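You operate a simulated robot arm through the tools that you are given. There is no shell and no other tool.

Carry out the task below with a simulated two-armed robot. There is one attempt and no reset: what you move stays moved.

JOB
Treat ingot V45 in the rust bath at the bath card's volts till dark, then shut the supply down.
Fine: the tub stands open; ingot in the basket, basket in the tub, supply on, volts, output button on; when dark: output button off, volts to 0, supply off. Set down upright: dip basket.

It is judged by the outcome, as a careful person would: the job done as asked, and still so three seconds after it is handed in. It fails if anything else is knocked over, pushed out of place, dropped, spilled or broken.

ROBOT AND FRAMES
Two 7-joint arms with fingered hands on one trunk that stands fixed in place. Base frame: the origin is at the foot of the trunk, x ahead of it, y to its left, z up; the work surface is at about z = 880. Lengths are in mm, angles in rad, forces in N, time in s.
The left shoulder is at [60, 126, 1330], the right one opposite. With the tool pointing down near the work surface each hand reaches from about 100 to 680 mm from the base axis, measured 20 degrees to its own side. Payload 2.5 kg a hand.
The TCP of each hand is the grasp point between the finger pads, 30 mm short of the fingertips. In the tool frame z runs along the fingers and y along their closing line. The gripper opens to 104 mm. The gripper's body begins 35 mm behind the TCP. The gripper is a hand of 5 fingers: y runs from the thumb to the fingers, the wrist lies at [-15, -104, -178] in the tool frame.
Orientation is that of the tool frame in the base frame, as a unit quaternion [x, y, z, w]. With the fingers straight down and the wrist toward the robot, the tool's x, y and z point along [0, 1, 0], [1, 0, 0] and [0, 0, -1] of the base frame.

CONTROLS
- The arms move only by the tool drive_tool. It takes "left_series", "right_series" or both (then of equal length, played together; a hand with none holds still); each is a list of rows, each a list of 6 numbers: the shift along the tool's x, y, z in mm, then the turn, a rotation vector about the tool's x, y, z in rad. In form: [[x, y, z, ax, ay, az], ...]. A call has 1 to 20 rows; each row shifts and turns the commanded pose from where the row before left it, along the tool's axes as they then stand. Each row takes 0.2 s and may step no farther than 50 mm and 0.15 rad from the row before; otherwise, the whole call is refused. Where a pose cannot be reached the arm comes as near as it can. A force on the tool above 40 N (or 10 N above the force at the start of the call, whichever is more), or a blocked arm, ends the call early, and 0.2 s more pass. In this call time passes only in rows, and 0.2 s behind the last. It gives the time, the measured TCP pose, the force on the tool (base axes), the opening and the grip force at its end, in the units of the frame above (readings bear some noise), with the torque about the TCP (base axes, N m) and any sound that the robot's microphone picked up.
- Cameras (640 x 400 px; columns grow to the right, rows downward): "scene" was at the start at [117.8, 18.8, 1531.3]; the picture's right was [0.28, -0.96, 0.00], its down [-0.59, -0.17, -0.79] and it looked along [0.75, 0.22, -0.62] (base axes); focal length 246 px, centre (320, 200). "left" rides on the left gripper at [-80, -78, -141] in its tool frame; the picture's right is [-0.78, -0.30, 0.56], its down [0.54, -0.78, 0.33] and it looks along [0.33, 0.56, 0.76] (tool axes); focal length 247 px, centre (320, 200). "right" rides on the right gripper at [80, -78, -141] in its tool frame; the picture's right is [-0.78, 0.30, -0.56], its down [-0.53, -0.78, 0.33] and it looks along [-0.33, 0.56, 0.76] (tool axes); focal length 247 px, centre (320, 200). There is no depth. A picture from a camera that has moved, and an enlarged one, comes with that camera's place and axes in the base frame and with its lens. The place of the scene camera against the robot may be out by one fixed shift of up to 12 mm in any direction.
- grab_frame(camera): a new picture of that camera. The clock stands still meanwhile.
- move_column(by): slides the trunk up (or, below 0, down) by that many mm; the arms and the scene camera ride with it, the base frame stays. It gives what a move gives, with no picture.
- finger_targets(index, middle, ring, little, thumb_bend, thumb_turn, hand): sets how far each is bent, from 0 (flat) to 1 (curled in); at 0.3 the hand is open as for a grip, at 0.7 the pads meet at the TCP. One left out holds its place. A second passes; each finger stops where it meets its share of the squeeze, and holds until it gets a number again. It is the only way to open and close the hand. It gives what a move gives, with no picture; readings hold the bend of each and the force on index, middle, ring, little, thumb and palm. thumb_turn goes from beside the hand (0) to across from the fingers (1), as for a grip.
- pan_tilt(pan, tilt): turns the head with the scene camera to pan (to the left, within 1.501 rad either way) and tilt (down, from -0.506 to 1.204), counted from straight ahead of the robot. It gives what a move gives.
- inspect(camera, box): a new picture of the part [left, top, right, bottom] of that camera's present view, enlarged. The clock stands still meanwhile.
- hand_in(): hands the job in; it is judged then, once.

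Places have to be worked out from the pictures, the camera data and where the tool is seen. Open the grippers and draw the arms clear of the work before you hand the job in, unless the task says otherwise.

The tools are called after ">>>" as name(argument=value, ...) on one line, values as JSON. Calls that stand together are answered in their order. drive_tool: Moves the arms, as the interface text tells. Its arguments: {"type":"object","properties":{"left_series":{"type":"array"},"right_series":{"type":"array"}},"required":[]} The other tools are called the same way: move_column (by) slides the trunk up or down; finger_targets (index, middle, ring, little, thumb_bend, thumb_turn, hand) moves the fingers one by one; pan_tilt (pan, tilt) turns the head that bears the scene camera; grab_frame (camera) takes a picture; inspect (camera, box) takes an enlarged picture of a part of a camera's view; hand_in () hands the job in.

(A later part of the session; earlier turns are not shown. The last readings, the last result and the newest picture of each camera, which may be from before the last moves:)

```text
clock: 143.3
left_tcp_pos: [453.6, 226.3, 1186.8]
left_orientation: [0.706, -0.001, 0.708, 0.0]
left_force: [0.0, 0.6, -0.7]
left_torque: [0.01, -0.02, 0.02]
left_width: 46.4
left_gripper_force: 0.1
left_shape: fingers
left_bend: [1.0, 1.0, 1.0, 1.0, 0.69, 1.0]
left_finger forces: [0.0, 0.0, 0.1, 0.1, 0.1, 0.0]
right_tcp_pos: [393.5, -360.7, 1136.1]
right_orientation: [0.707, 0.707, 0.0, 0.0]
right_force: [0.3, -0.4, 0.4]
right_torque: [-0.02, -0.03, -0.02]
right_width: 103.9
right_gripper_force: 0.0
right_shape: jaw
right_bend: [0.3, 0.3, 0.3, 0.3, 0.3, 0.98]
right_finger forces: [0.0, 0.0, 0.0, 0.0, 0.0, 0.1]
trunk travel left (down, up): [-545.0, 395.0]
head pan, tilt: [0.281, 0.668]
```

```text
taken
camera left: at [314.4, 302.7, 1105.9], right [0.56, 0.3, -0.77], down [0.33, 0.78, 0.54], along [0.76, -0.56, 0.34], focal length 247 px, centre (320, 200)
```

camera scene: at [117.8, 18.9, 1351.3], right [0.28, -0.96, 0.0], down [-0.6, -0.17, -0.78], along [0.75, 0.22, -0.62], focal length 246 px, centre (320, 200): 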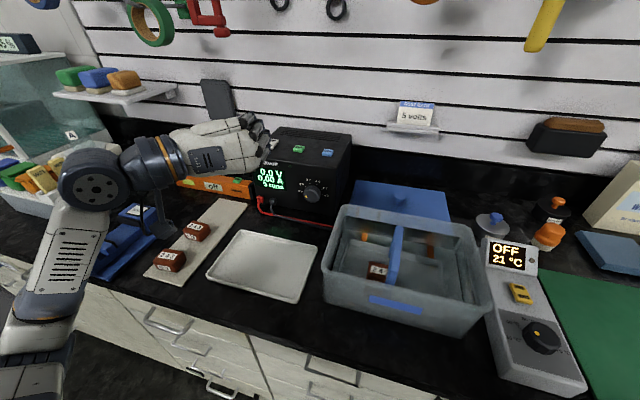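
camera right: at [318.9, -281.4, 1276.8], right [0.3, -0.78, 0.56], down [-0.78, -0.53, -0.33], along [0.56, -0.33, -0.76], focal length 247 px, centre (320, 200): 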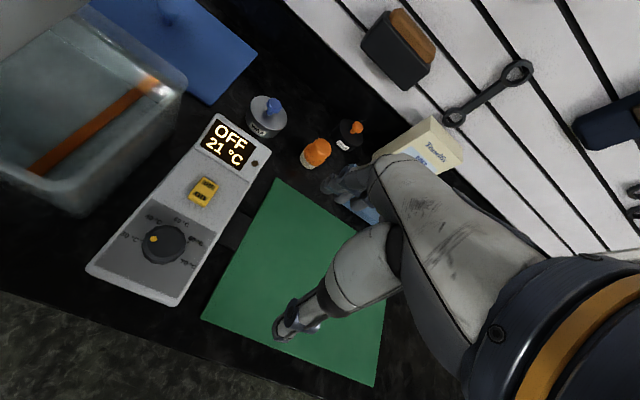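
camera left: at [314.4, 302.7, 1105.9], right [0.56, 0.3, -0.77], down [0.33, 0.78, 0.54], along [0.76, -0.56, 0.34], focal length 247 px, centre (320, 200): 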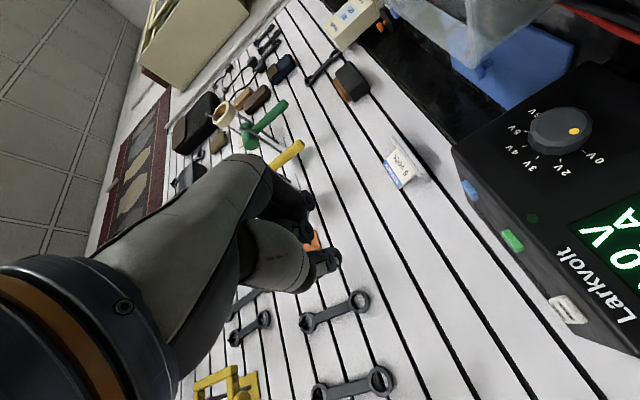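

Fingers point at the supply. For more clearance of elbow and hand camera near the table I raise the trunk 150 mm, and roll the hand so the wrist is up-left.

>>> move_column(by=150)

>>> drive_tool(left_series=[[0, 0, 0, 0, 0, 0.131], [0, 0, 0, 0, 0, 0.131], [0, 0, 0, 0, 0, 0.131], [0, 0, 0, 0, 0, 0.131]])

>>> grab_frame(camera="scene")

>>> grab_frame(camera="left")

```text
clock: 145.0
left_tcp_pos: [454.5, 224.7, 1335.9]
left_orientation: [0.707, -0.001, 0.707, 0.0]
left_force: [-0.1, 1.4, -0.2]
left_torque: [-0.02, -0.02, 0.0]
left_width: 46.3
left_gripper_force: 0.1
left_shape: fingers
left_bend: [1.0, 1.0, 1.0, 1.0, 0.69, 1.0]
left_finger forces: [0.0, 0.2, 0.0, 0.0, 0.0, 0.0]
right_tcp_pos: [394.0, -362.3, 1286.1]
right_orientation: [0.707, 0.707, 0.0, 0.0]
right_force: [1.1, 0.0, 0.2]
right_torque: [0.01, -0.01, 0.01]
right_width: 103.8
right_gripper_force: 0.2
right_shape: jaw
right_bend: [0.3, 0.3, 0.3, 0.3, 0.3, 0.98]
right_finger forces: [0.0, 0.0, 0.0, 0.0, 0.1, 0.1]
trunk travel left (down, up): [-695.0, 245.0]
head pan, tilt: [0.281, 0.668]
```

```text
clock: 146.0
left_tcp_pos: [455.1, 225.2, 1336.5]
left_orientation: [0.683, -0.184, 0.683, -0.183]
left_force: [-0.7, 0.0, -0.5]
left_torque: [-0.03, 0.02, -0.03]
left_width: 46.5
left_gripper_force: 0.1
left_shape: fingers
left_bend: [1.0, 1.0, 1.0, 1.0, 0.69, 1.0]
left_finger forces: [0.0, 0.0, 0.0, 0.0, 0.1, 0.0]
right_tcp_pos: [394.9, -361.6, 1285.9]
right_orientation: [0.707, 0.708, 0.0, 0.0]
right_force: [-0.1, 1.0, -0.6]
right_torque: [-0.02, -0.03, 0.02]
right_width: 103.9
right_gripper_force: 0.0
right_shape: jaw
right_bend: [0.3, 0.3, 0.3, 0.3, 0.3, 0.98]
right_finger forces: [0.0, 0.0, 0.0, 0.0, 0.1, 0.0]
trunk travel left (down, up): [-695.0, 245.0]
head pan, tilt: [0.281, 0.668]
```

```text
taken
camera scene: at [117.7, 18.7, 1501.2], right [0.28, -0.96, 0.0], down [-0.6, -0.17, -0.78], along [0.75, 0.22, -0.62], focal length 246 px, centre (320, 200)
```

scene: 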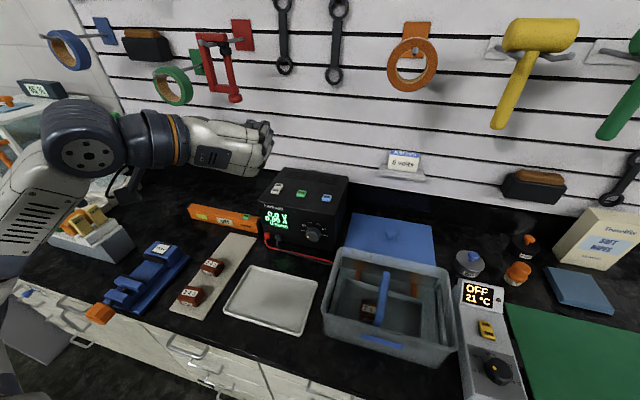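

```text
taken
camera left: at [314.4, 332.0, 1305.5], right [0.56, 0.65, -0.52], down [0.33, 0.4, 0.85], along [0.76, -0.65, 0.01], focal length 247 px, centre (320, 200)
```

left: 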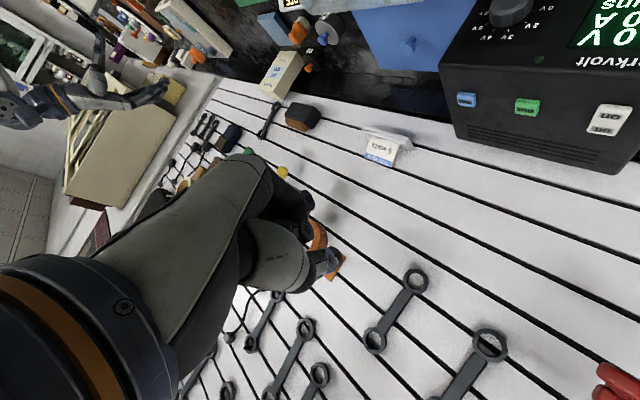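

Roll is now −60° as wanted. I open index, middle and thumb for the knob and descend in front of the supply in stages.

>>> finger_targets(hand="left", index=0.43, middle=0.43, ring=1.0, little=1.0, thumb_bend=0.43)

>>> drive_tool(left_series=[[-37.1, 27.5, 0, 0, 0, 0], [-37.1, 27.5, 0, 0, 0, 0], [-37.1, 27.5, 0, 0, 0, 0], [-37.1, 27.5, 0, 0, 0, 0], [-37.1, 27.5, 0, 0, 0, 0]])

>>> grab_frame(camera="scene")

>>> grab_frame(camera="left")

```text
clock: 147.0
left_tcp_pos: [455.0, 226.3, 1336.2]
left_orientation: [0.683, -0.184, 0.683, -0.182]
left_force: [0.0, -0.5, -0.1]
left_torque: [-0.01, -0.01, 0.0]
left_width: 69.5
left_gripper_force: 0.0
left_shape: fingers
left_bend: [0.43, 0.43, 1.0, 1.0, 0.43, 0.99]
left_finger forces: [0.0, 0.0, 0.1, 0.0, 0.0, 0.0]
right_tcp_pos: [395.1, -360.7, 1286.2]
right_orientation: [0.707, 0.707, 0.0, 0.001]
right_force: [-0.2, -0.4, -0.7]
right_torque: [0.02, -0.01, 0.0]
right_width: 103.7
right_gripper_force: 0.1
right_shape: jaw
right_bend: [0.3, 0.3, 0.3, 0.3, 0.3, 0.98]
right_finger forces: [0.1, 0.0, 0.0, 0.0, 0.0, 0.0]
trunk travel left (down, up): [-695.0, 245.0]
head pan, tilt: [0.281, 0.668]
```

```text
clock: 148.2
left_tcp_pos: [454.5, 199.3, 1104.4]
left_orientation: [0.684, -0.183, 0.682, -0.183]
left_force: [-0.2, -0.4, -0.4]
left_torque: [0.01, 0.0, 0.01]
left_width: 69.7
left_gripper_force: 0.0
left_shape: fingers
left_bend: [0.43, 0.43, 1.0, 1.0, 0.43, 0.99]
left_finger forces: [0.0, 0.1, 0.1, 0.0, 0.0, 0.0]
right_tcp_pos: [394.2, -361.4, 1285.7]
right_orientation: [0.707, 0.707, 0.001, 0.0]
right_force: [-0.8, 0.9, 0.5]
right_torque: [-0.03, 0.01, 0.02]
right_width: 103.8
right_gripper_force: 0.0
right_shape: jaw
right_bend: [0.3, 0.3, 0.3, 0.3, 0.3, 0.98]
right_finger forces: [0.0, 0.1, 0.0, 0.1, 0.1, 0.0]
trunk travel left (down, up): [-695.0, 245.0]
head pan, tilt: [0.281, 0.668]
```

```text
taken
camera scene: at [117.9, 19.0, 1501.3], right [0.28, -0.96, 0.0], down [-0.6, -0.17, -0.78], along [0.75, 0.22, -0.62], focal length 246 px, centre (320, 200)
```

scene: 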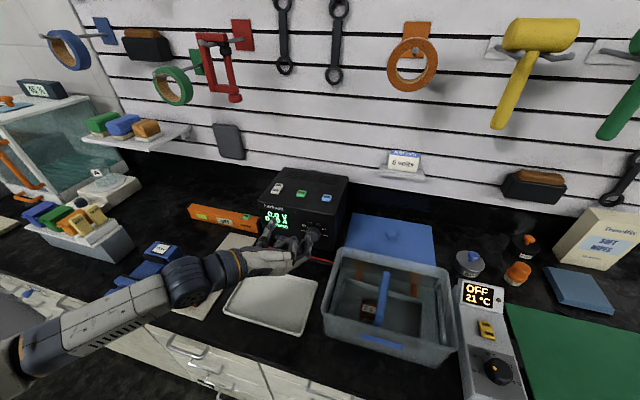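

```text
taken
camera left: at [314.5, 305.5, 1074.5], right [0.56, 0.64, -0.52], down [0.33, 0.4, 0.85], along [0.76, -0.65, 0.01], focal length 247 px, centre (320, 200)
```

left: 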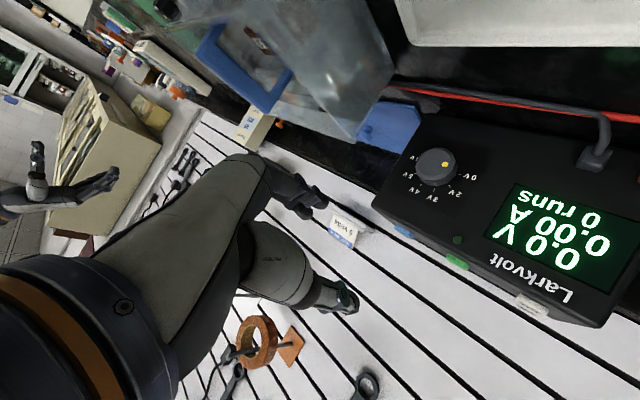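

I zoom the hand camera on the knob to pin down its centre.

>>> inspect(camera="left", box=[385, 125, 495, 215])

>>> inspect(camera="scene", box=[230, 180, 360, 290])

```text
4.44 times, centred on (440, 170) of left
camera zoom: at [314.5, 305.5, 1074.5], right [0.56, 0.64, -0.52], down [0.33, 0.4, 0.85], along [0.76, -0.65, 0.01], focal length 1098 px, centre (-213, 333)
```

zoom: 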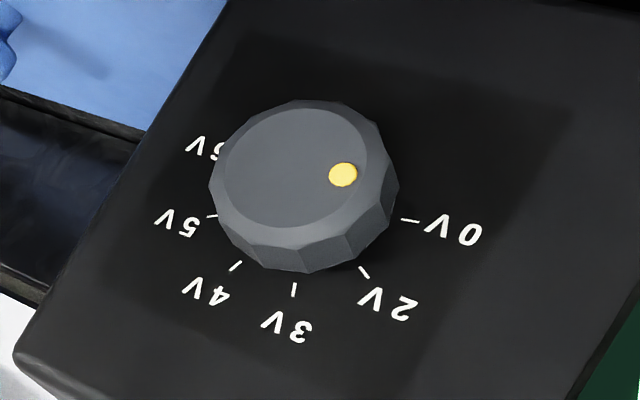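

```text
3.64 times, centred on (295, 235) of scene
camera zoom: at [117.9, 19.0, 1501.3], right [0.28, -0.96, 0.0], down [-0.6, -0.17, -0.78], along [0.75, 0.22, -0.62], focal length 893 px, centre (411, 73)
```

zoom: 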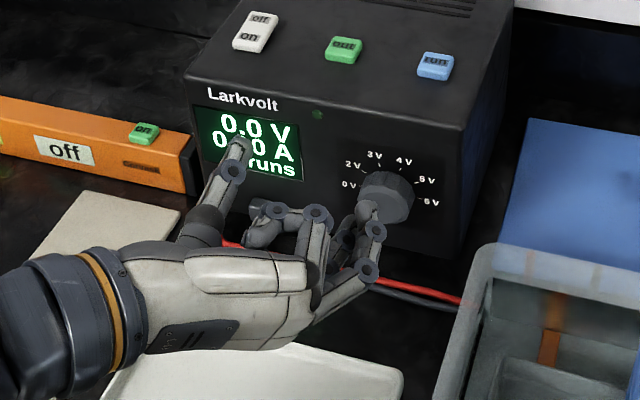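

Knob centre refined to about (y 185, z 968). I descend to its height, still ~90 mm in front.

>>> drive_tool(left_series=[[-38.2, 26.8, 0, 0, 0, 0], [-38.2, 26.8, 0, 0, 0, 0], [-38.1, 26.9, 0, 0, 0, 0]])

>>> grab_frame(camera="scene")

>>> inspect(camera="scene", box=[230, 180, 360, 300])

>>> grab_frame(camera="left")

```text
clock: 149.0
left_tcp_pos: [454.5, 186.1, 965.9]
left_orientation: [0.683, -0.184, 0.683, -0.183]
left_force: [-0.4, 0.6, 0.1]
left_torque: [0.03, -0.01, -0.01]
left_width: 69.9
left_gripper_force: 0.0
left_shape: fingers
left_bend: [0.43, 0.43, 1.0, 1.0, 0.43, 0.99]
left_finger forces: [0.0, 0.1, 0.0, 0.0, 0.0, 0.0]
right_tcp_pos: [395.4, -360.4, 1286.2]
right_orientation: [0.707, 0.707, 0.0, 0.0]
right_force: [0.0, -0.1, 1.1]
right_torque: [0.0, 0.0, 0.0]
right_width: 103.8
right_gripper_force: 0.1
right_shape: jaw
right_bend: [0.3, 0.3, 0.3, 0.3, 0.3, 0.98]
right_finger forces: [0.0, 0.0, 0.1, 0.0, 0.0, 0.1]
trunk travel left (down, up): [-695.0, 245.0]
head pan, tilt: [0.281, 0.668]
```

```text
taken
camera scene: at [118.0, 18.9, 1501.3], right [0.28, -0.96, 0.0], down [-0.6, -0.17, -0.78], along [0.75, 0.22, -0.62], focal length 246 px, centre (320, 200)
```

scene: 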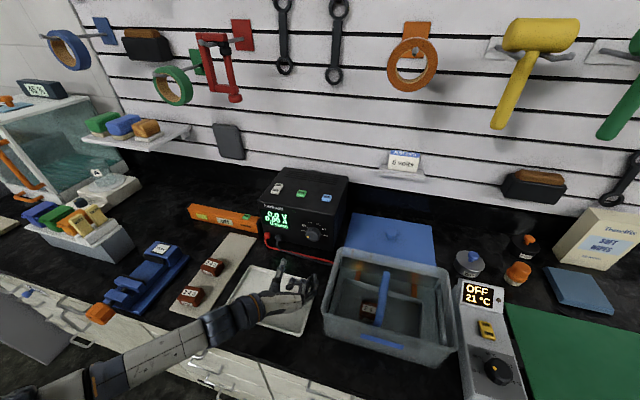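

```text
3.33 times, centred on (295, 240) of scene
camera zoom: at [118.0, 18.9, 1501.3], right [0.28, -0.96, 0.0], down [-0.6, -0.17, -0.78], along [0.75, 0.22, -0.62], focal length 819 px, centre (403, 67)
```

zoom: 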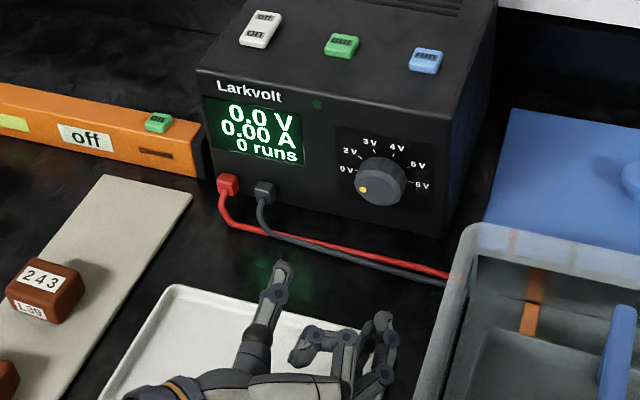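

```text
taken
camera left: at [314.2, 292.9, 936.2], right [0.56, 0.64, -0.52], down [0.33, 0.4, 0.85], along [0.76, -0.65, 0.01], focal length 247 px, centre (320, 200)
```

left: 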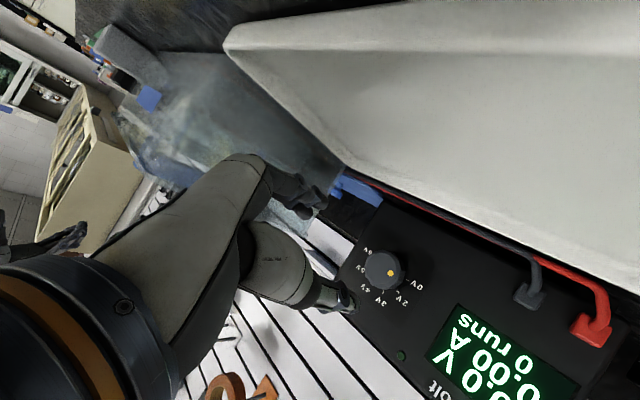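

>>> inspect(camera="left", box=[300, 225, 450, 330])

```text
3.81 times, centred on (375, 278) of left
camera zoom: at [314.2, 292.9, 936.2], right [0.56, 0.64, -0.52], down [0.33, 0.4, 0.85], along [0.76, -0.65, 0.01], focal length 941 px, centre (110, -95)
```

zoom: 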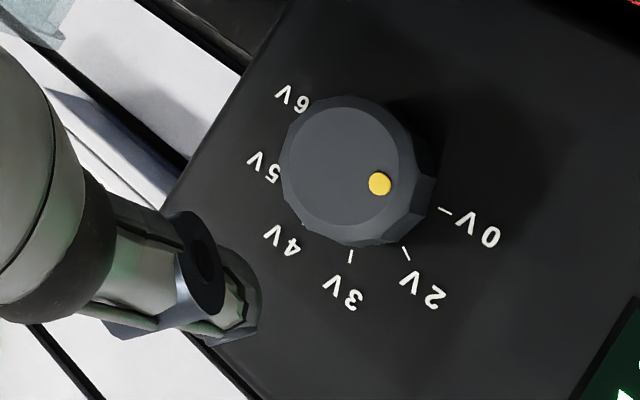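

The knob is centred on the hand's axis within ~1 mm. I advance toward it, first to 45 mm short.

>>> drive_tool(left_series=[[0, 0, 45, 0, 0, 0], [0, 0, 45, 0, 0, 0], [0, 0, 15, 0, 0, 0]])

>>> inspect(camera="left", box=[220, 160, 420, 340])

>>> inspect(camera="scene", box=[240, 190, 360, 290])

```text
clock: 149.8
left_tcp_pos: [558.8, 186.7, 966.6]
left_orientation: [0.684, -0.185, 0.682, -0.183]
left_force: [0.1, -0.4, -0.8]
left_torque: [-0.02, 0.0, 0.01]
left_width: 70.2
left_gripper_force: 0.0
left_shape: fingers
left_bend: [0.43, 0.43, 1.0, 1.0, 0.43, 0.99]
left_finger forces: [0.1, 0.1, 0.0, 0.0, 0.1, 0.0]
right_tcp_pos: [395.0, -361.1, 1285.5]
right_orientation: [0.707, 0.708, 0.001, 0.0]
right_force: [-0.2, -0.4, 0.0]
right_torque: [0.01, 0.0, -0.01]
right_width: 103.8
right_gripper_force: 0.1
right_shape: jaw
right_bend: [0.3, 0.3, 0.3, 0.3, 0.3, 0.98]
right_finger forces: [0.1, 0.0, 0.1, 0.0, 0.0, 0.1]
trunk travel left (down, up): [-695.0, 245.0]
head pan, tilt: [0.281, 0.668]
```

```text
2.22 times, centred on (320, 250) of left
camera zoom: at [419.2, 293.4, 936.7], right [0.56, 0.64, -0.52], down [0.33, 0.4, 0.85], along [0.76, -0.65, 0.01], focal length 549 px, centre (320, 89)
```

zoom: 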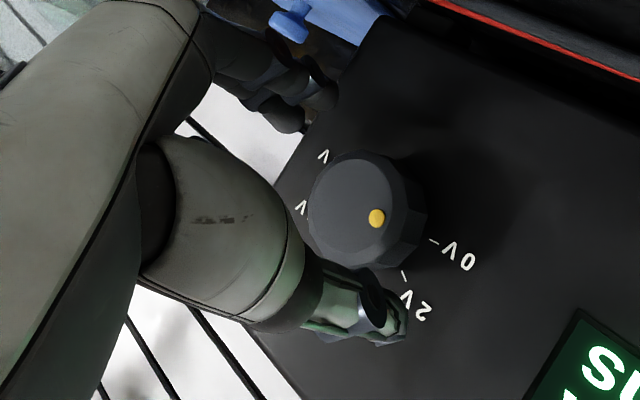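

```text
4.00 times, centred on (300, 240) of scene
camera zoom: at [117.9, 18.9, 1501.2], right [0.28, -0.96, 0.0], down [-0.6, -0.17, -0.78], along [0.75, 0.22, -0.62], focal length 982 px, centre (400, 40)
```

zoom: 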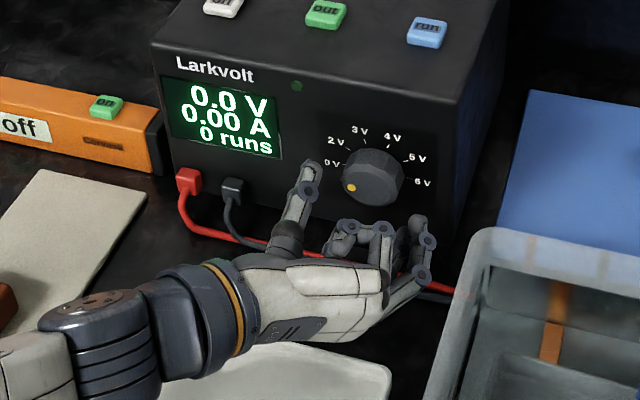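

Knob lies between thumb and fingers. I advance to engage, watching for contact with the panel.

>>> drive_tool(left_series=[[0, 0, 12, 0, 0, 0], [0, 0, 9, 0, 0, 0], [0, 0, 4, 0, 0, 0]])

>>> inspect(camera="left", box=[220, 160, 420, 340])

>>> inspect(camera="scene", box=[250, 200, 350, 280])

```text
clock: 150.6
left_tcp_pos: [584.3, 187.3, 966.3]
left_orientation: [0.683, -0.183, 0.683, -0.183]
left_force: [0.4, 0.3, 0.3]
left_torque: [0.02, 0.0, 0.02]
left_width: 69.8
left_gripper_force: 0.1
left_shape: fingers
left_bend: [0.43, 0.43, 1.0, 1.0, 0.43, 0.99]
left_finger forces: [0.0, 0.0, 0.0, 0.0, 0.0, 0.0]
right_tcp_pos: [395.0, -361.7, 1286.6]
right_orientation: [0.707, 0.707, 0.001, 0.0]
right_force: [-0.2, 0.9, 0.3]
right_torque: [-0.01, -0.02, 0.02]
right_width: 103.9
right_gripper_force: 0.1
right_shape: jaw
right_bend: [0.3, 0.3, 0.3, 0.3, 0.3, 0.98]
right_finger forces: [0.0, 0.0, 0.0, 0.0, 0.0, 0.0]
trunk travel left (down, up): [-695.0, 245.0]
head pan, tilt: [0.281, 0.668]
```

```text
2.22 times, centred on (320, 250) of left
camera zoom: at [444.5, 293.2, 936.6], right [0.56, 0.64, -0.52], down [0.33, 0.4, 0.85], along [0.76, -0.65, 0.01], focal length 549 px, centre (320, 89)
```

zoom: 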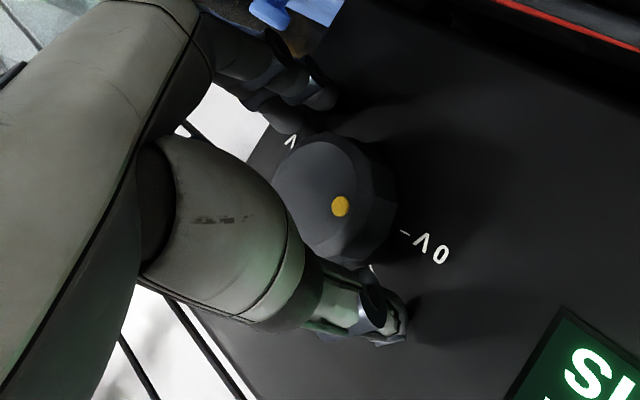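

```text
5.00 times, centred on (300, 240) of scene
camera zoom: at [117.8, 18.8, 1501.2], right [0.28, -0.96, 0.0], down [-0.6, -0.17, -0.78], along [0.75, 0.22, -0.62], focal length 1228 px, centre (420, 0)
```

zoom: 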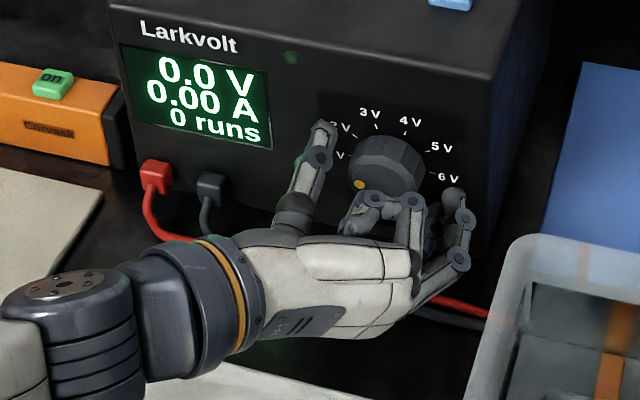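

No contact yet; I close thumb, index and middle on the knob.

>>> finger_targets(hand="left", index=0.75, middle=0.75, thumb_bend=0.75)

>>> inspect(camera="left", box=[220, 160, 420, 340])

>>> inspect(camera="scene", box=[250, 200, 350, 280])

```text
clock: 151.6
left_tcp_pos: [583.6, 184.6, 966.7]
left_orientation: [0.683, -0.184, 0.683, -0.182]
left_force: [3.6, -9.6, -6.8]
left_torque: [-0.02, 0.1, -0.17]
left_width: 35.9
left_gripper_force: 16.8
left_shape: fingers
left_bend: [0.58, 0.6, 1.0, 1.0, 0.57, 1.0]
left_finger forces: [10.8, 11.8, 0.0, 0.0, 11.2, 0.0]
right_tcp_pos: [394.6, -361.7, 1285.6]
right_orientation: [0.707, 0.707, -0.001, -0.001]
right_force: [-0.3, -0.1, -0.1]
right_torque: [-0.01, 0.01, 0.01]
right_width: 103.7
right_gripper_force: 0.0
right_shape: jaw
right_bend: [0.3, 0.3, 0.3, 0.3, 0.3, 0.98]
right_finger forces: [0.0, 0.0, 0.1, 0.0, 0.0, 0.1]
trunk travel left (down, up): [-695.0, 245.0]
head pan, tilt: [0.281, 0.668]
```

```text
2.22 times, centred on (320, 250) of left
camera zoom: at [444.6, 291.7, 935.8], right [0.56, 0.64, -0.53], down [0.34, 0.4, 0.85], along [0.76, -0.65, 0.01], focal length 549 px, centre (320, 89)
```

zoom: 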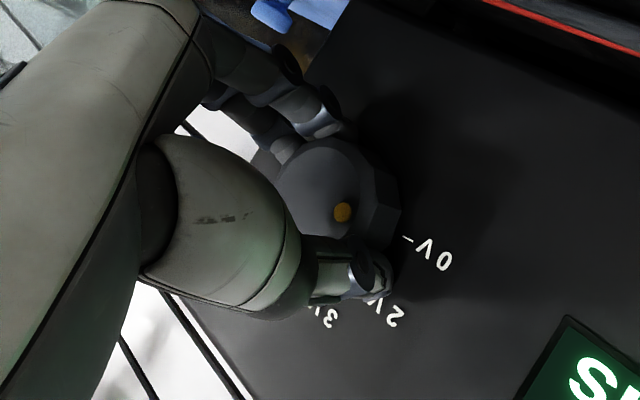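

```text
5.00 times, centred on (300, 240) of scene
camera zoom: at [119.0, 17.9, 1501.1], right [0.28, -0.96, 0.0], down [-0.6, -0.17, -0.78], along [0.75, 0.22, -0.62], focal length 1228 px, centre (420, 0)
```

zoom: 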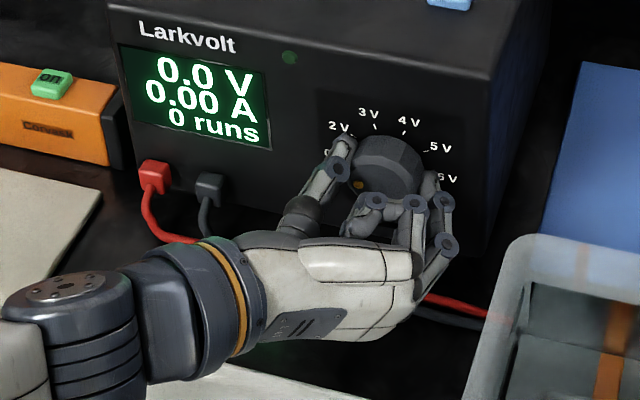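

Gripped with ~11 N per finger. I turn clockwise in a first small step and watch the display.

>>> drive_tool(left_series=[[0, 1.0, 0, 0, 0, 0], [0, -0.4, 0, 0, 0, 0.13], [0, -0.4, 0, 0, 0, 0.13], [0, -0.4, 0, 0, 0, 0.13]])

>>> inspect(camera="scene", box=[250, 200, 350, 280])

>>> inspect(camera="left", box=[220, 160, 420, 340])

```text
clock: 152.6
left_tcp_pos: [585.3, 186.9, 966.1]
left_orientation: [0.635, -0.313, 0.634, -0.312]
left_force: [2.0, -6.9, -8.5]
left_torque: [0.03, 0.17, -0.14]
left_width: 35.6
left_gripper_force: 16.9
left_shape: fingers
left_bend: [0.58, 0.6, 1.0, 1.0, 0.57, 1.0]
left_finger forces: [10.2, 11.7, 0.0, 0.0, 11.7, 0.0]
right_tcp_pos: [394.9, -361.6, 1284.7]
right_orientation: [0.707, 0.707, 0.0, 0.0]
right_force: [-0.2, 0.2, -0.2]
right_torque: [0.01, -0.02, 0.01]
right_width: 103.6
right_gripper_force: 0.1
right_shape: jaw
right_bend: [0.3, 0.3, 0.3, 0.3, 0.3, 0.98]
right_finger forces: [0.0, 0.0, 0.0, 0.0, 0.0, 0.1]
trunk travel left (down, up): [-695.0, 245.0]
head pan, tilt: [0.281, 0.668]
```

```text
5.00 times, centred on (300, 240) of scene
camera zoom: at [118.9, 18.3, 1501.1], right [0.28, -0.96, 0.0], down [-0.6, -0.17, -0.78], along [0.75, 0.22, -0.62], focal length 1228 px, centre (420, 0)
```

zoom: 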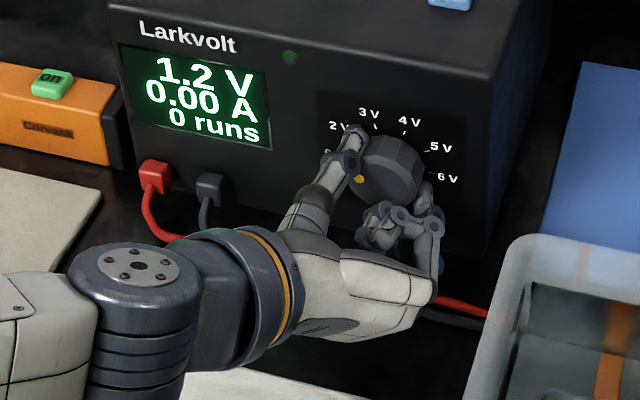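

```text
2.22 times, centred on (320, 250) of left
camera zoom: at [444.7, 296.7, 979.1], right [0.56, 0.8, -0.24], down [0.34, 0.05, 0.94], along [0.76, -0.6, -0.24], focal length 549 px, centre (320, 89)
```

zoom: 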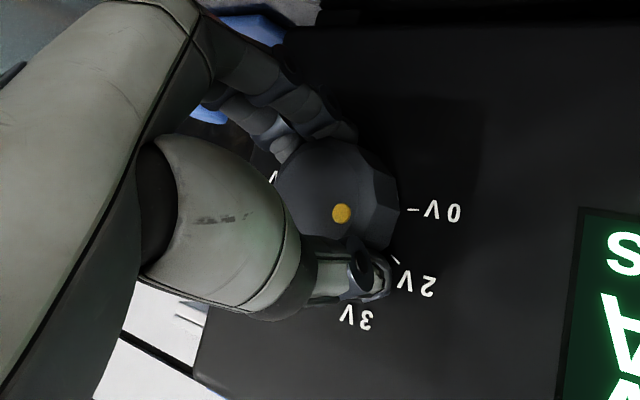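

The knob turns with the hand (1.2 V now) — continuous scale. I continue turning.

>>> drive_tool(left_series=[[0, -0.4, 0, 0, 0, 0.13], [0, -0.4, 0, 0, 0, 0.13], [0, -0.4, 0, 0, 0, 0.13], [0, -0.4, 0, 0, 0, 0.13]])

>>> inspect(camera="scene", box=[240, 190, 360, 290])

```text
clock: 153.6
left_tcp_pos: [584.0, 188.0, 967.2]
left_orientation: [0.534, -0.466, 0.53, -0.466]
left_force: [0.2, -2.0, -11.1]
left_torque: [0.04, 0.26, -0.05]
left_width: 35.1
left_gripper_force: 17.3
left_shape: fingers
left_bend: [0.58, 0.59, 1.0, 1.0, 0.57, 1.0]
left_finger forces: [10.5, 12.3, 0.1, 0.0, 11.0, 0.0]
right_tcp_pos: [395.2, -360.1, 1286.1]
right_orientation: [0.707, 0.707, 0.0, -0.001]
right_force: [0.5, -1.1, 1.0]
right_torque: [0.02, 0.0, 0.01]
right_width: 103.6
right_gripper_force: 0.1
right_shape: jaw
right_bend: [0.3, 0.3, 0.3, 0.3, 0.3, 0.98]
right_finger forces: [0.1, 0.0, 0.0, 0.1, 0.1, 0.0]
trunk travel left (down, up): [-695.0, 245.0]
head pan, tilt: [0.281, 0.668]
```

```text
4.00 times, centred on (300, 240) of scene
camera zoom: at [119.2, 19.1, 1501.0], right [0.28, -0.96, 0.0], down [-0.6, -0.17, -0.78], along [0.75, 0.22, -0.62], focal length 982 px, centre (400, 40)
```

zoom: 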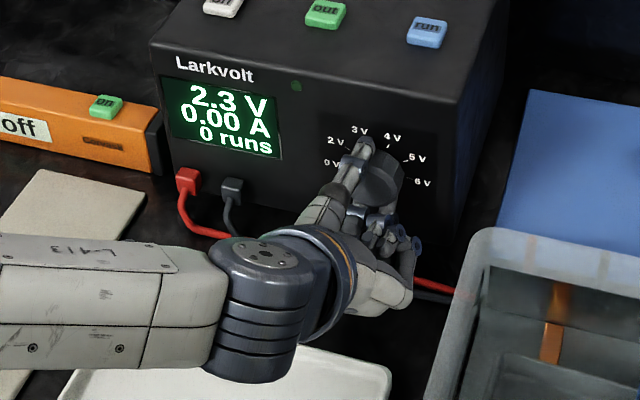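

2.3 V, consistent with 40° per volt. I turn 37° more before regripping.

>>> drive_tool(left_series=[[0, -0.4, 0, 0, 0, 0.13], [0, -0.4, 0, 0, 0, 0.13], [0, -0.4, 0, 0, 0, 0.13], [0, -0.4, 0, 0, 0, 0.13], [0, -0.4, 0, 0, 0, 0.13]])

>>> inspect(camera="scene", box=[240, 190, 360, 290])

>>> grab_frame(camera="scene")

```text
clock: 154.8
left_tcp_pos: [584.7, 188.6, 971.0]
left_orientation: [-0.356, 0.611, -0.355, 0.611]
left_force: [-0.5, 5.9, -10.6]
left_torque: [0.03, 0.25, 0.15]
left_width: 35.6
left_gripper_force: 16.9
left_shape: fingers
left_bend: [0.58, 0.59, 1.0, 1.0, 0.57, 1.0]
left_finger forces: [10.7, 12.4, 0.1, 0.1, 11.0, 0.0]
right_tcp_pos: [395.1, -361.2, 1285.9]
right_orientation: [0.707, 0.707, 0.0, -0.001]
right_force: [0.4, -0.1, 0.2]
right_torque: [0.02, -0.01, 0.0]
right_width: 103.8
right_gripper_force: 0.1
right_shape: jaw
right_bend: [0.3, 0.3, 0.3, 0.3, 0.3, 0.98]
right_finger forces: [0.0, 0.0, 0.1, 0.0, 0.1, 0.0]
trunk travel left (down, up): [-695.0, 245.0]
head pan, tilt: [0.281, 0.668]
```

```text
4.00 times, centred on (300, 240) of scene
camera zoom: at [119.0, 20.0, 1501.1], right [0.28, -0.96, 0.0], down [-0.6, -0.17, -0.78], along [0.75, 0.22, -0.62], focal length 982 px, centre (400, 40)
```

zoom: 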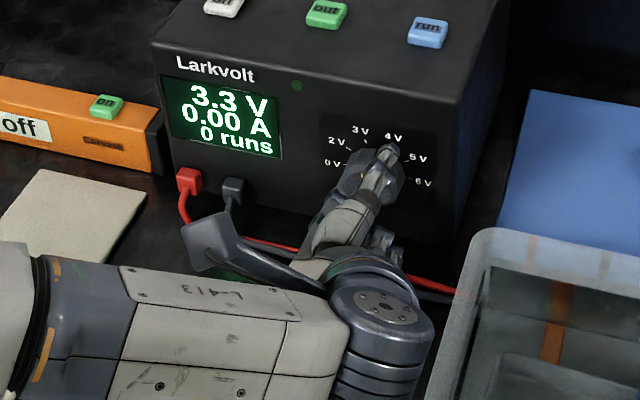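

```text
taken
camera scene: at [119.0, 20.0, 1501.1], right [0.28, -0.96, 0.0], down [-0.6, -0.17, -0.78], along [0.75, 0.22, -0.62], focal length 246 px, centre (320, 200)
```

scene: 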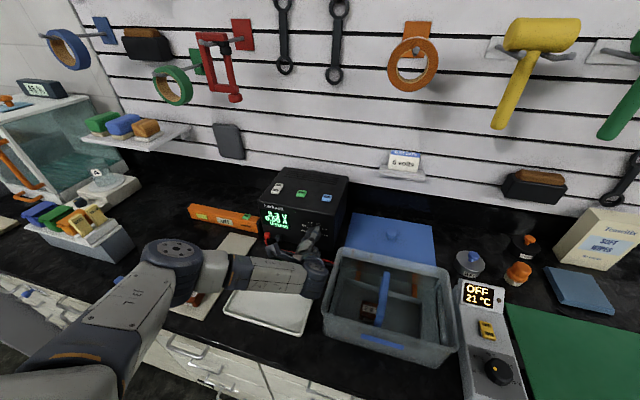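

3.3 V. I release the knob, back off 30 mm, and roll the hand back for a second grip.

>>> finger_targets(hand="left", index=0.43, middle=0.43, thumb_bend=0.43)

>>> drive_tool(left_series=[[0, 0, -10, 0, 0, 0], [0, 0, -20, 0, 0, 0], [0, 0, 0, 0, 0, -0.13], [0, 0, 0, 0, 0, -0.13], [0, 0, 0, 0, 0, -0.13], [0, 0, 0, 0, 0, -0.13], [0, 0, 0, 0, 0, -0.13], [0, 0, 0, 0, 0, -0.13], [0, 0, 0, 0, 0, -0.13], [0, 0, 0, 0, 0, -0.13], [0, 0, 0, 0, 0, -0.13], [0, 0, 0, 0, 0, -0.13], [0, 0, 0, 0, 0, -0.13], [0, 0, 0, 0, 0, -0.13]])

>>> inspect(camera="scene", box=[240, 190, 360, 290])

>>> inspect(camera="left", box=[220, 160, 420, 340])

```text
clock: 155.8
left_tcp_pos: [584.3, 188.3, 970.2]
left_orientation: [-0.356, 0.611, -0.356, 0.611]
left_force: [0.2, -0.3, -0.3]
left_torque: [-0.02, -0.01, 0.02]
left_width: 69.6
left_gripper_force: 0.0
left_shape: fingers
left_bend: [0.43, 0.43, 1.0, 1.0, 0.43, 0.99]
left_finger forces: [0.1, 0.0, 0.0, 0.1, 0.1, 0.0]
right_tcp_pos: [393.3, -361.5, 1285.5]
right_orientation: [0.707, 0.707, 0.001, 0.001]
right_force: [-0.4, 0.3, 0.0]
right_torque: [0.0, -0.02, -0.01]
right_width: 103.8
right_gripper_force: 0.0
right_shape: jaw
right_bend: [0.3, 0.3, 0.3, 0.3, 0.3, 0.98]
right_finger forces: [0.1, 0.0, 0.1, 0.0, 0.0, 0.0]
trunk travel left (down, up): [-695.0, 245.0]
head pan, tilt: [0.281, 0.668]
```

```text
clock: 158.8
left_tcp_pos: [554.3, 186.4, 971.6]
left_orientation: [0.682, -0.183, 0.684, -0.181]
left_force: [0.2, -0.1, 0.1]
left_torque: [-0.03, -0.01, 0.03]
left_width: 69.7
left_gripper_force: 0.1
left_shape: fingers
left_bend: [0.43, 0.43, 1.0, 1.0, 0.43, 0.99]
left_finger forces: [0.1, 0.0, 0.0, 0.0, 0.0, 0.0]
right_tcp_pos: [395.4, -361.7, 1287.0]
right_orientation: [0.707, 0.707, 0.0, 0.001]
right_force: [0.1, 0.1, -0.5]
right_torque: [0.0, 0.0, 0.0]
right_width: 103.7
right_gripper_force: 0.1
right_shape: jaw
right_bend: [0.3, 0.3, 0.3, 0.3, 0.3, 0.98]
right_finger forces: [0.0, 0.0, 0.0, 0.0, 0.0, 0.0]
trunk travel left (down, up): [-695.0, 245.0]
head pan, tilt: [0.281, 0.668]
```

```text
4.00 times, centred on (300, 240) of scene
camera zoom: at [117.7, 18.9, 1501.3], right [0.28, -0.96, 0.0], down [-0.6, -0.17, -0.78], along [0.75, 0.22, -0.62], focal length 982 px, centre (400, 40)
```

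zoom: 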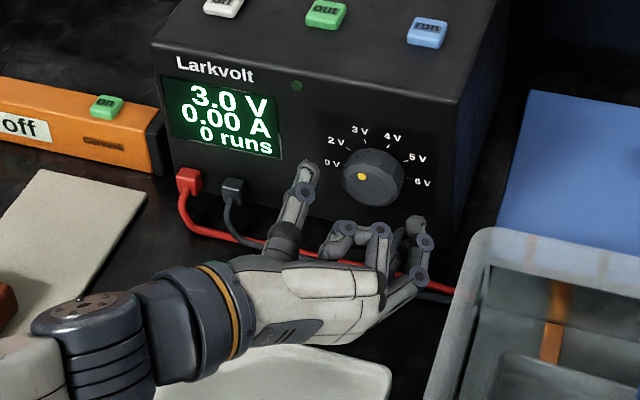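

```text
2.22 times, centred on (320, 250) of left
camera zoom: at [414.4, 293.8, 940.2], right [0.56, 0.64, -0.53], down [0.33, 0.41, 0.85], along [0.76, -0.65, 0.01], focal length 549 px, centre (320, 89)
```

zoom: 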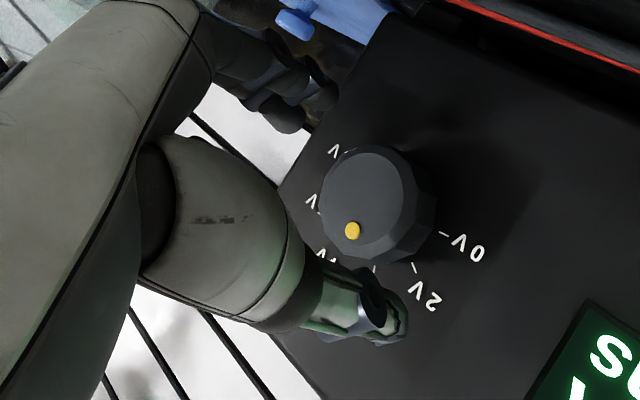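

The knob clicked to the 3 V detent (3.0 V) when released, so it has detents at the marks. I realign, advance and grip again.

>>> drive_tool(left_series=[[-5.0, 2.4, 0, 0, 0, 0], [0, 0, 16, 0, 0, 0], [0, 0, 10, 0, 0, 0], [0, 0, 4, 0, 0, 0]])

>>> finger_targets(hand="left", index=0.75, middle=0.75, thumb_bend=0.75)

>>> drive_tool(left_series=[[0, 0.6, 0, 0, 0, 0.13], [0, -0.4, 0, 0, 0, 0.13], [0, -0.4, 0, 0, 0, 0.13], [0, -0.4, 0, 0, 0, 0.13], [0, -0.4, 0, 0, 0, 0.13], [0, -0.4, 0, 0, 0, 0.13], [0, -0.4, 0, 0, 0, 0.13], [0, -0.4, 0, 0, 0, 0.13]])

>>> inspect(camera="scene", box=[240, 190, 360, 290])

```text
clock: 159.8
left_tcp_pos: [583.5, 186.0, 964.8]
left_orientation: [0.683, -0.185, 0.682, -0.182]
left_force: [-0.5, -0.5, 0.8]
left_torque: [0.01, 0.0, 0.02]
left_width: 69.5
left_gripper_force: 0.0
left_shape: fingers
left_bend: [0.43, 0.43, 1.0, 1.0, 0.43, 0.99]
left_finger forces: [0.0, 0.0, 0.0, 0.0, 0.0, 0.1]
right_tcp_pos: [394.1, -360.7, 1285.8]
right_orientation: [0.707, 0.707, 0.0, 0.0]
right_force: [0.3, -0.4, -0.1]
right_torque: [0.0, -0.02, 0.01]
right_width: 103.7
right_gripper_force: 0.1
right_shape: jaw
right_bend: [0.3, 0.3, 0.3, 0.3, 0.3, 0.98]
right_finger forces: [0.0, 0.0, 0.0, 0.1, 0.0, 0.0]
trunk travel left (down, up): [-695.0, 245.0]
head pan, tilt: [0.281, 0.668]
```

```text
clock: 160.8
left_tcp_pos: [583.2, 185.7, 963.9]
left_orientation: [0.684, -0.185, 0.682, -0.182]
left_force: [2.0, -9.0, -7.8]
left_torque: [0.07, 0.18, -0.16]
left_width: 34.5
left_gripper_force: 16.1
left_shape: fingers
left_bend: [0.59, 0.59, 1.0, 1.0, 0.57, 1.0]
left_finger forces: [9.7, 11.6, 0.0, 0.1, 10.6, 0.1]
right_tcp_pos: [395.5, -362.0, 1285.1]
right_orientation: [0.707, 0.707, 0.0, -0.001]
right_force: [-0.1, 0.0, -0.3]
right_torque: [-0.01, -0.02, 0.01]
right_width: 103.6
right_gripper_force: 0.0
right_shape: jaw
right_bend: [0.3, 0.3, 0.3, 0.3, 0.3, 0.98]
right_finger forces: [0.0, 0.0, 0.0, 0.0, 0.0, 0.0]
trunk travel left (down, up): [-695.0, 245.0]
head pan, tilt: [0.281, 0.668]
```

```text
clock: 162.6
left_tcp_pos: [583.7, 190.7, 967.9]
left_orientation: [0.502, -0.499, 0.5, -0.499]
left_force: [-1.9, 3.4, -7.0]
left_torque: [0.04, 0.12, 0.08]
left_width: 33.9
left_gripper_force: 16.4
left_shape: fingers
left_bend: [0.59, 0.59, 1.0, 1.0, 0.57, 1.0]
left_finger forces: [10.0, 10.4, 0.1, 0.0, 12.3, 0.1]
right_tcp_pos: [394.1, -361.7, 1286.2]
right_orientation: [0.707, 0.707, 0.0, 0.0]
right_force: [0.8, -0.9, -0.4]
right_torque: [-0.01, -0.01, -0.04]
right_width: 103.7
right_gripper_force: 0.0
right_shape: jaw
right_bend: [0.3, 0.3, 0.3, 0.3, 0.3, 0.98]
right_finger forces: [0.1, 0.0, 0.0, 0.0, 0.0, 0.0]
trunk travel left (down, up): [-695.0, 245.0]
head pan, tilt: [0.281, 0.668]
```

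```text
4.00 times, centred on (300, 240) of scene
camera zoom: at [118.4, 19.7, 1501.2], right [0.28, -0.96, 0.0], down [-0.6, -0.17, -0.78], along [0.75, 0.22, -0.62], focal length 982 px, centre (400, 40)
```

zoom: 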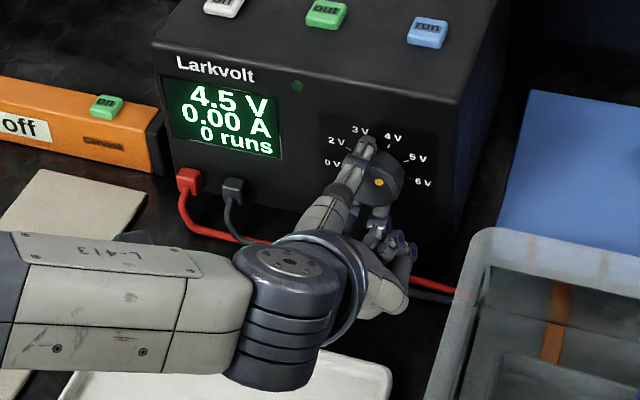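

4.5 V. About 20° more to 5 V.

>>> drive_tool(left_series=[[0, -0.4, 0, 0, 0, 0.12], [0, -0.4, 0, 0, 0, 0.12], [0, -0.3, 0, 0, 0, 0.1]])

>>> inspect(camera="scene", box=[240, 190, 360, 290])

```text
clock: 163.4
left_tcp_pos: [584.7, 191.0, 967.7]
left_orientation: [-0.41, 0.577, -0.409, 0.577]
left_force: [-2.6, 8.7, -4.3]
left_torque: [0.0, 0.07, 0.2]
left_width: 33.8
left_gripper_force: 16.7
left_shape: fingers
left_bend: [0.59, 0.59, 1.0, 1.0, 0.57, 1.0]
left_finger forces: [11.2, 9.6, 0.0, 0.0, 12.6, 0.0]
right_tcp_pos: [395.7, -360.4, 1285.7]
right_orientation: [0.708, 0.707, -0.001, 0.0]
right_force: [-0.5, 0.0, -0.3]
right_torque: [-0.01, -0.01, 0.0]
right_width: 103.8
right_gripper_force: 0.2
right_shape: jaw
right_bend: [0.3, 0.3, 0.3, 0.3, 0.3, 0.98]
right_finger forces: [0.0, 0.0, 0.1, 0.0, 0.0, 0.0]
trunk travel left (down, up): [-695.0, 245.0]
head pan, tilt: [0.281, 0.668]
```

```text
4.00 times, centred on (300, 240) of scene
camera zoom: at [118.1, 20.2, 1501.2], right [0.28, -0.96, 0.0], down [-0.6, -0.17, -0.78], along [0.75, 0.22, -0.62], focal length 982 px, centre (400, 40)
```

zoom: 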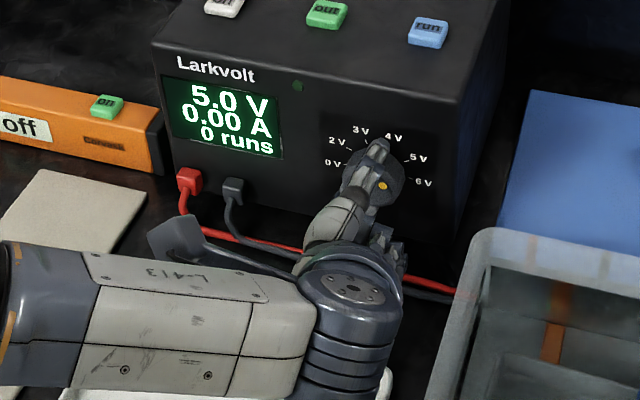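

The display reads 5.0 V. I release the knob and back off, then check that it stays at 5.0 V.

>>> finger_targets(hand="left", index=0.43, middle=0.43, thumb_bend=0.43)

>>> drive_tool(left_series=[[0, 0, -10, 0, 0, 0], [0, 0, -25, 0, 0, 0], [0, 0, -40, 0, 0, 0], [0, 0, -30, 0, 0, 0]])

>>> inspect(camera="scene", box=[240, 190, 360, 290])

>>> grab_frame(camera="scene")

```text
clock: 164.4
left_tcp_pos: [583.8, 187.1, 968.1]
left_orientation: [-0.41, 0.576, -0.41, 0.576]
left_force: [0.8, 0.3, -0.1]
left_torque: [-0.04, 0.01, -0.01]
left_width: 69.5
left_gripper_force: 0.0
left_shape: fingers
left_bend: [0.43, 0.43, 1.0, 1.0, 0.43, 0.99]
left_finger forces: [0.0, 0.0, 0.0, 0.0, 0.1, 0.0]
right_tcp_pos: [394.9, -362.0, 1286.3]
right_orientation: [0.707, 0.707, 0.0, 0.0]
right_force: [0.8, -0.4, 0.0]
right_torque: [-0.01, -0.03, 0.02]
right_width: 103.7
right_gripper_force: 0.0
right_shape: jaw
right_bend: [0.3, 0.3, 0.3, 0.3, 0.3, 0.98]
right_finger forces: [0.0, 0.0, 0.1, 0.1, 0.1, 0.0]
trunk travel left (down, up): [-695.0, 245.0]
head pan, tilt: [0.281, 0.668]
```

```text
clock: 165.4
left_tcp_pos: [479.8, 189.9, 968.9]
left_orientation: [-0.41, 0.576, -0.409, 0.577]
left_force: [-1.2, 0.7, 0.2]
left_torque: [-0.04, 0.0, 0.0]
left_width: 69.7
left_gripper_force: 0.1
left_shape: fingers
left_bend: [0.43, 0.43, 1.0, 1.0, 0.43, 0.99]
left_finger forces: [0.0, 0.1, 0.0, 0.0, 0.1, 0.0]
right_tcp_pos: [394.0, -360.8, 1287.4]
right_orientation: [0.708, 0.707, 0.0, 0.0]
right_force: [0.2, 0.0, 0.5]
right_torque: [-0.02, 0.0, 0.04]
right_width: 103.5
right_gripper_force: 0.1
right_shape: jaw
right_bend: [0.3, 0.3, 0.3, 0.3, 0.3, 0.98]
right_finger forces: [0.0, 0.0, 0.0, 0.0, 0.0, 0.0]
trunk travel left (down, up): [-695.0, 245.0]
head pan, tilt: [0.281, 0.668]
```

```text
4.00 times, centred on (300, 240) of scene
camera zoom: at [117.5, 19.0, 1501.3], right [0.28, -0.96, 0.0], down [-0.6, -0.17, -0.78], along [0.75, 0.22, -0.62], focal length 982 px, centre (400, 40)
```

zoom: 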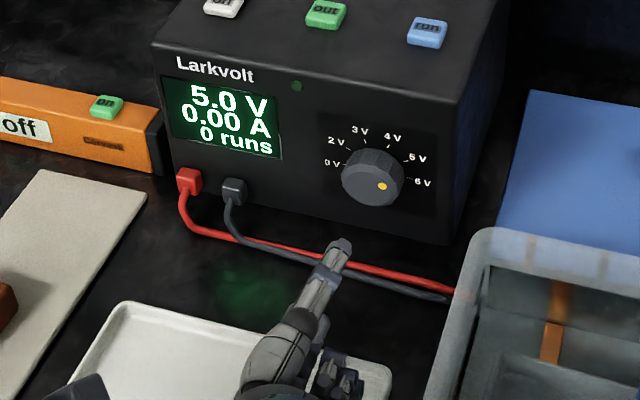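

```text
taken
camera scene: at [117.5, 19.0, 1501.3], right [0.28, -0.96, 0.0], down [-0.6, -0.17, -0.78], along [0.75, 0.22, -0.62], focal length 246 px, centre (320, 200)
```

scene: 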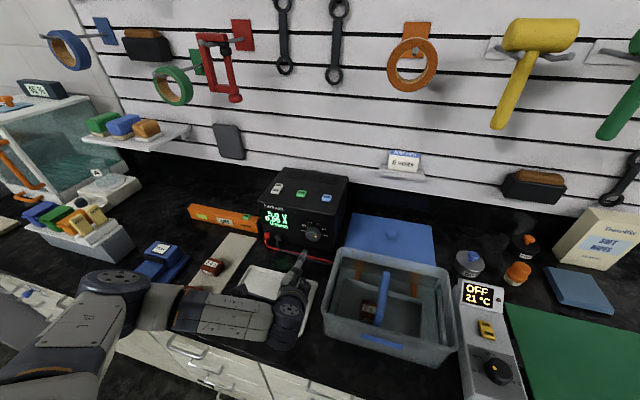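

It stays at 5.0 V. Now I bring the hand back to the pressing posture: up, roll back, then point down again.

>>> drive_tool(left_series=[[-13, -37.8, 0, 0, 0, 0], [-13, -37.8, 0, 0, 0, 0], [-13, -37.8, 0, 0, 0, 0], [-13, -37.8, 0, 0, 0, 0], [-13, -37.8, 0, 0, 0, 0], [-13, -37.8, 0, 0, 0, 0], [0, 0, 0, 0, 0, -0.1465], [0, 0, 0, 0, 0, -0.1465], [0, 0, 0, 0, 0, -0.1465], [0, 0, 0, 0, 0, -0.1465], [0, 0, 0, 0, 0, -0.1465], [0, 0, 0, 0, 0, -0.1465], [0, 0, 0, 0, 0, -0.1465], [0, 0, 0, 0, 0, -0.1465], [0, 0, 0, 0, 0, -0.1465], [0, 0, 0, 0, 0, -0.1465], [0, 0, 0, 0, 0, -0.1465], [0, 0, 0, 0, 0, -0.1465], [0, 0, 0, 0, 0, -0.1465]])

>>> finger_targets(hand="left", index=1.0, middle=1.0, ring=1.0, little=1.0, thumb_bend=0.69)

>>> drive_tool(left_series=[[0, 0, 0, 0, -0.1428, 0], [0, 0, 0, 0, -0.1428, 0], [0, 0, 0, 0, -0.1428, 0], [0, 0, 0, 0, -0.1428, 0], [0, 0, 0, 0, -0.1428, 0], [0, 0, 0, 0, -0.1428, 0], [0, 0, 0, 0, -0.1428, 0], [0, 0, 0, 0, -0.1428, 0], [0, 0, 0, 0, -0.1428, 0], [0, 0, 0, 0, -0.1428, 0], [0, 0, 0, 0, -0.1428, 0]])

>>> grab_frame(camera="scene")

```text
clock: 169.4
left_tcp_pos: [479.1, 187.7, 1207.9]
left_orientation: [0.707, 0.0, 0.708, 0.001]
left_force: [0.4, -0.1, -0.4]
left_torque: [-0.01, -0.03, 0.02]
left_width: 70.0
left_gripper_force: 0.0
left_shape: fingers
left_bend: [0.43, 0.43, 1.0, 1.0, 0.43, 0.99]
left_finger forces: [0.0, 0.1, 0.0, 0.0, 0.0, 0.0]
right_tcp_pos: [394.9, -361.5, 1286.7]
right_orientation: [0.707, 0.707, -0.001, 0.0]
right_force: [-0.1, 0.4, 0.1]
right_torque: [0.02, 0.01, -0.01]
right_width: 103.4
right_gripper_force: 0.0
right_shape: jaw
right_bend: [0.3, 0.3, 0.3, 0.3, 0.3, 0.98]
right_finger forces: [0.0, 0.0, 0.1, 0.0, 0.1, 0.0]
trunk travel left (down, up): [-695.0, 245.0]
head pan, tilt: [0.281, 0.668]
```

```text
clock: 170.4
left_tcp_pos: [479.2, 188.3, 1208.7]
left_orientation: [0.707, -0.001, 0.708, 0.0]
left_force: [-0.2, 0.2, 0.0]
left_torque: [0.0, -0.01, -0.03]
left_width: 46.6
left_gripper_force: 0.0
left_shape: fingers
left_bend: [1.0, 1.0, 1.0, 1.0, 0.69, 1.0]
left_finger forces: [0.0, 0.0, 0.0, 0.0, 0.0, 0.0]
right_tcp_pos: [395.1, -361.4, 1285.2]
right_orientation: [0.707, 0.707, 0.0, 0.0]
right_force: [0.2, -0.4, 0.0]
right_torque: [-0.01, 0.0, 0.05]
right_width: 103.8
right_gripper_force: 0.0
right_shape: jaw
right_bend: [0.3, 0.3, 0.3, 0.3, 0.3, 0.98]
right_finger forces: [0.1, 0.0, 0.0, 0.0, 0.1, 0.0]
trunk travel left (down, up): [-695.0, 245.0]
head pan, tilt: [0.281, 0.668]
```

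```text
clock: 172.8
left_tcp_pos: [479.6, 187.0, 1208.8]
left_orientation: [1.0, -0.002, -0.001, 0.0]
left_force: [0.3, -0.1, 0.5]
left_torque: [0.01, -0.04, -0.01]
left_width: 46.7
left_gripper_force: 0.1
left_shape: fingers
left_bend: [1.0, 1.0, 1.0, 1.0, 0.69, 1.0]
left_finger forces: [0.0, 0.0, 0.0, 0.0, 0.0, 0.0]
right_tcp_pos: [394.5, -361.4, 1286.1]
right_orientation: [0.707, 0.707, 0.0, 0.0]
right_force: [0.8, -0.3, -0.2]
right_torque: [-0.01, -0.01, -0.05]
right_width: 103.7
right_gripper_force: 0.1
right_shape: jaw
right_bend: [0.3, 0.3, 0.3, 0.3, 0.3, 0.98]
right_finger forces: [0.0, 0.0, 0.0, 0.0, 0.0, 0.0]
trunk travel left (down, up): [-695.0, 245.0]
head pan, tilt: [0.281, 0.668]
```

```text
taken
camera scene: at [118.1, 18.6, 1501.2], right [0.28, -0.96, 0.0], down [-0.6, -0.17, -0.78], along [0.75, 0.22, -0.62], focal length 246 px, centre (320, 200)
```

scene: 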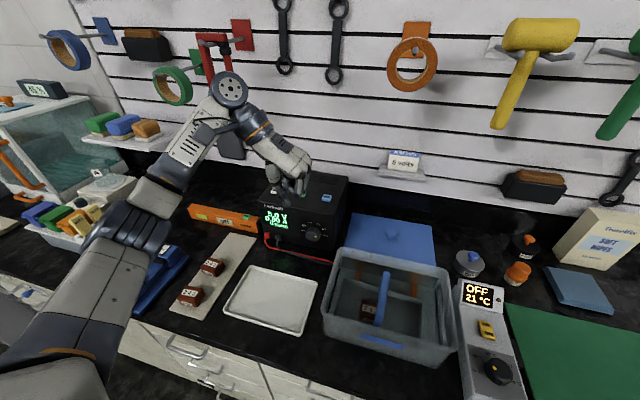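

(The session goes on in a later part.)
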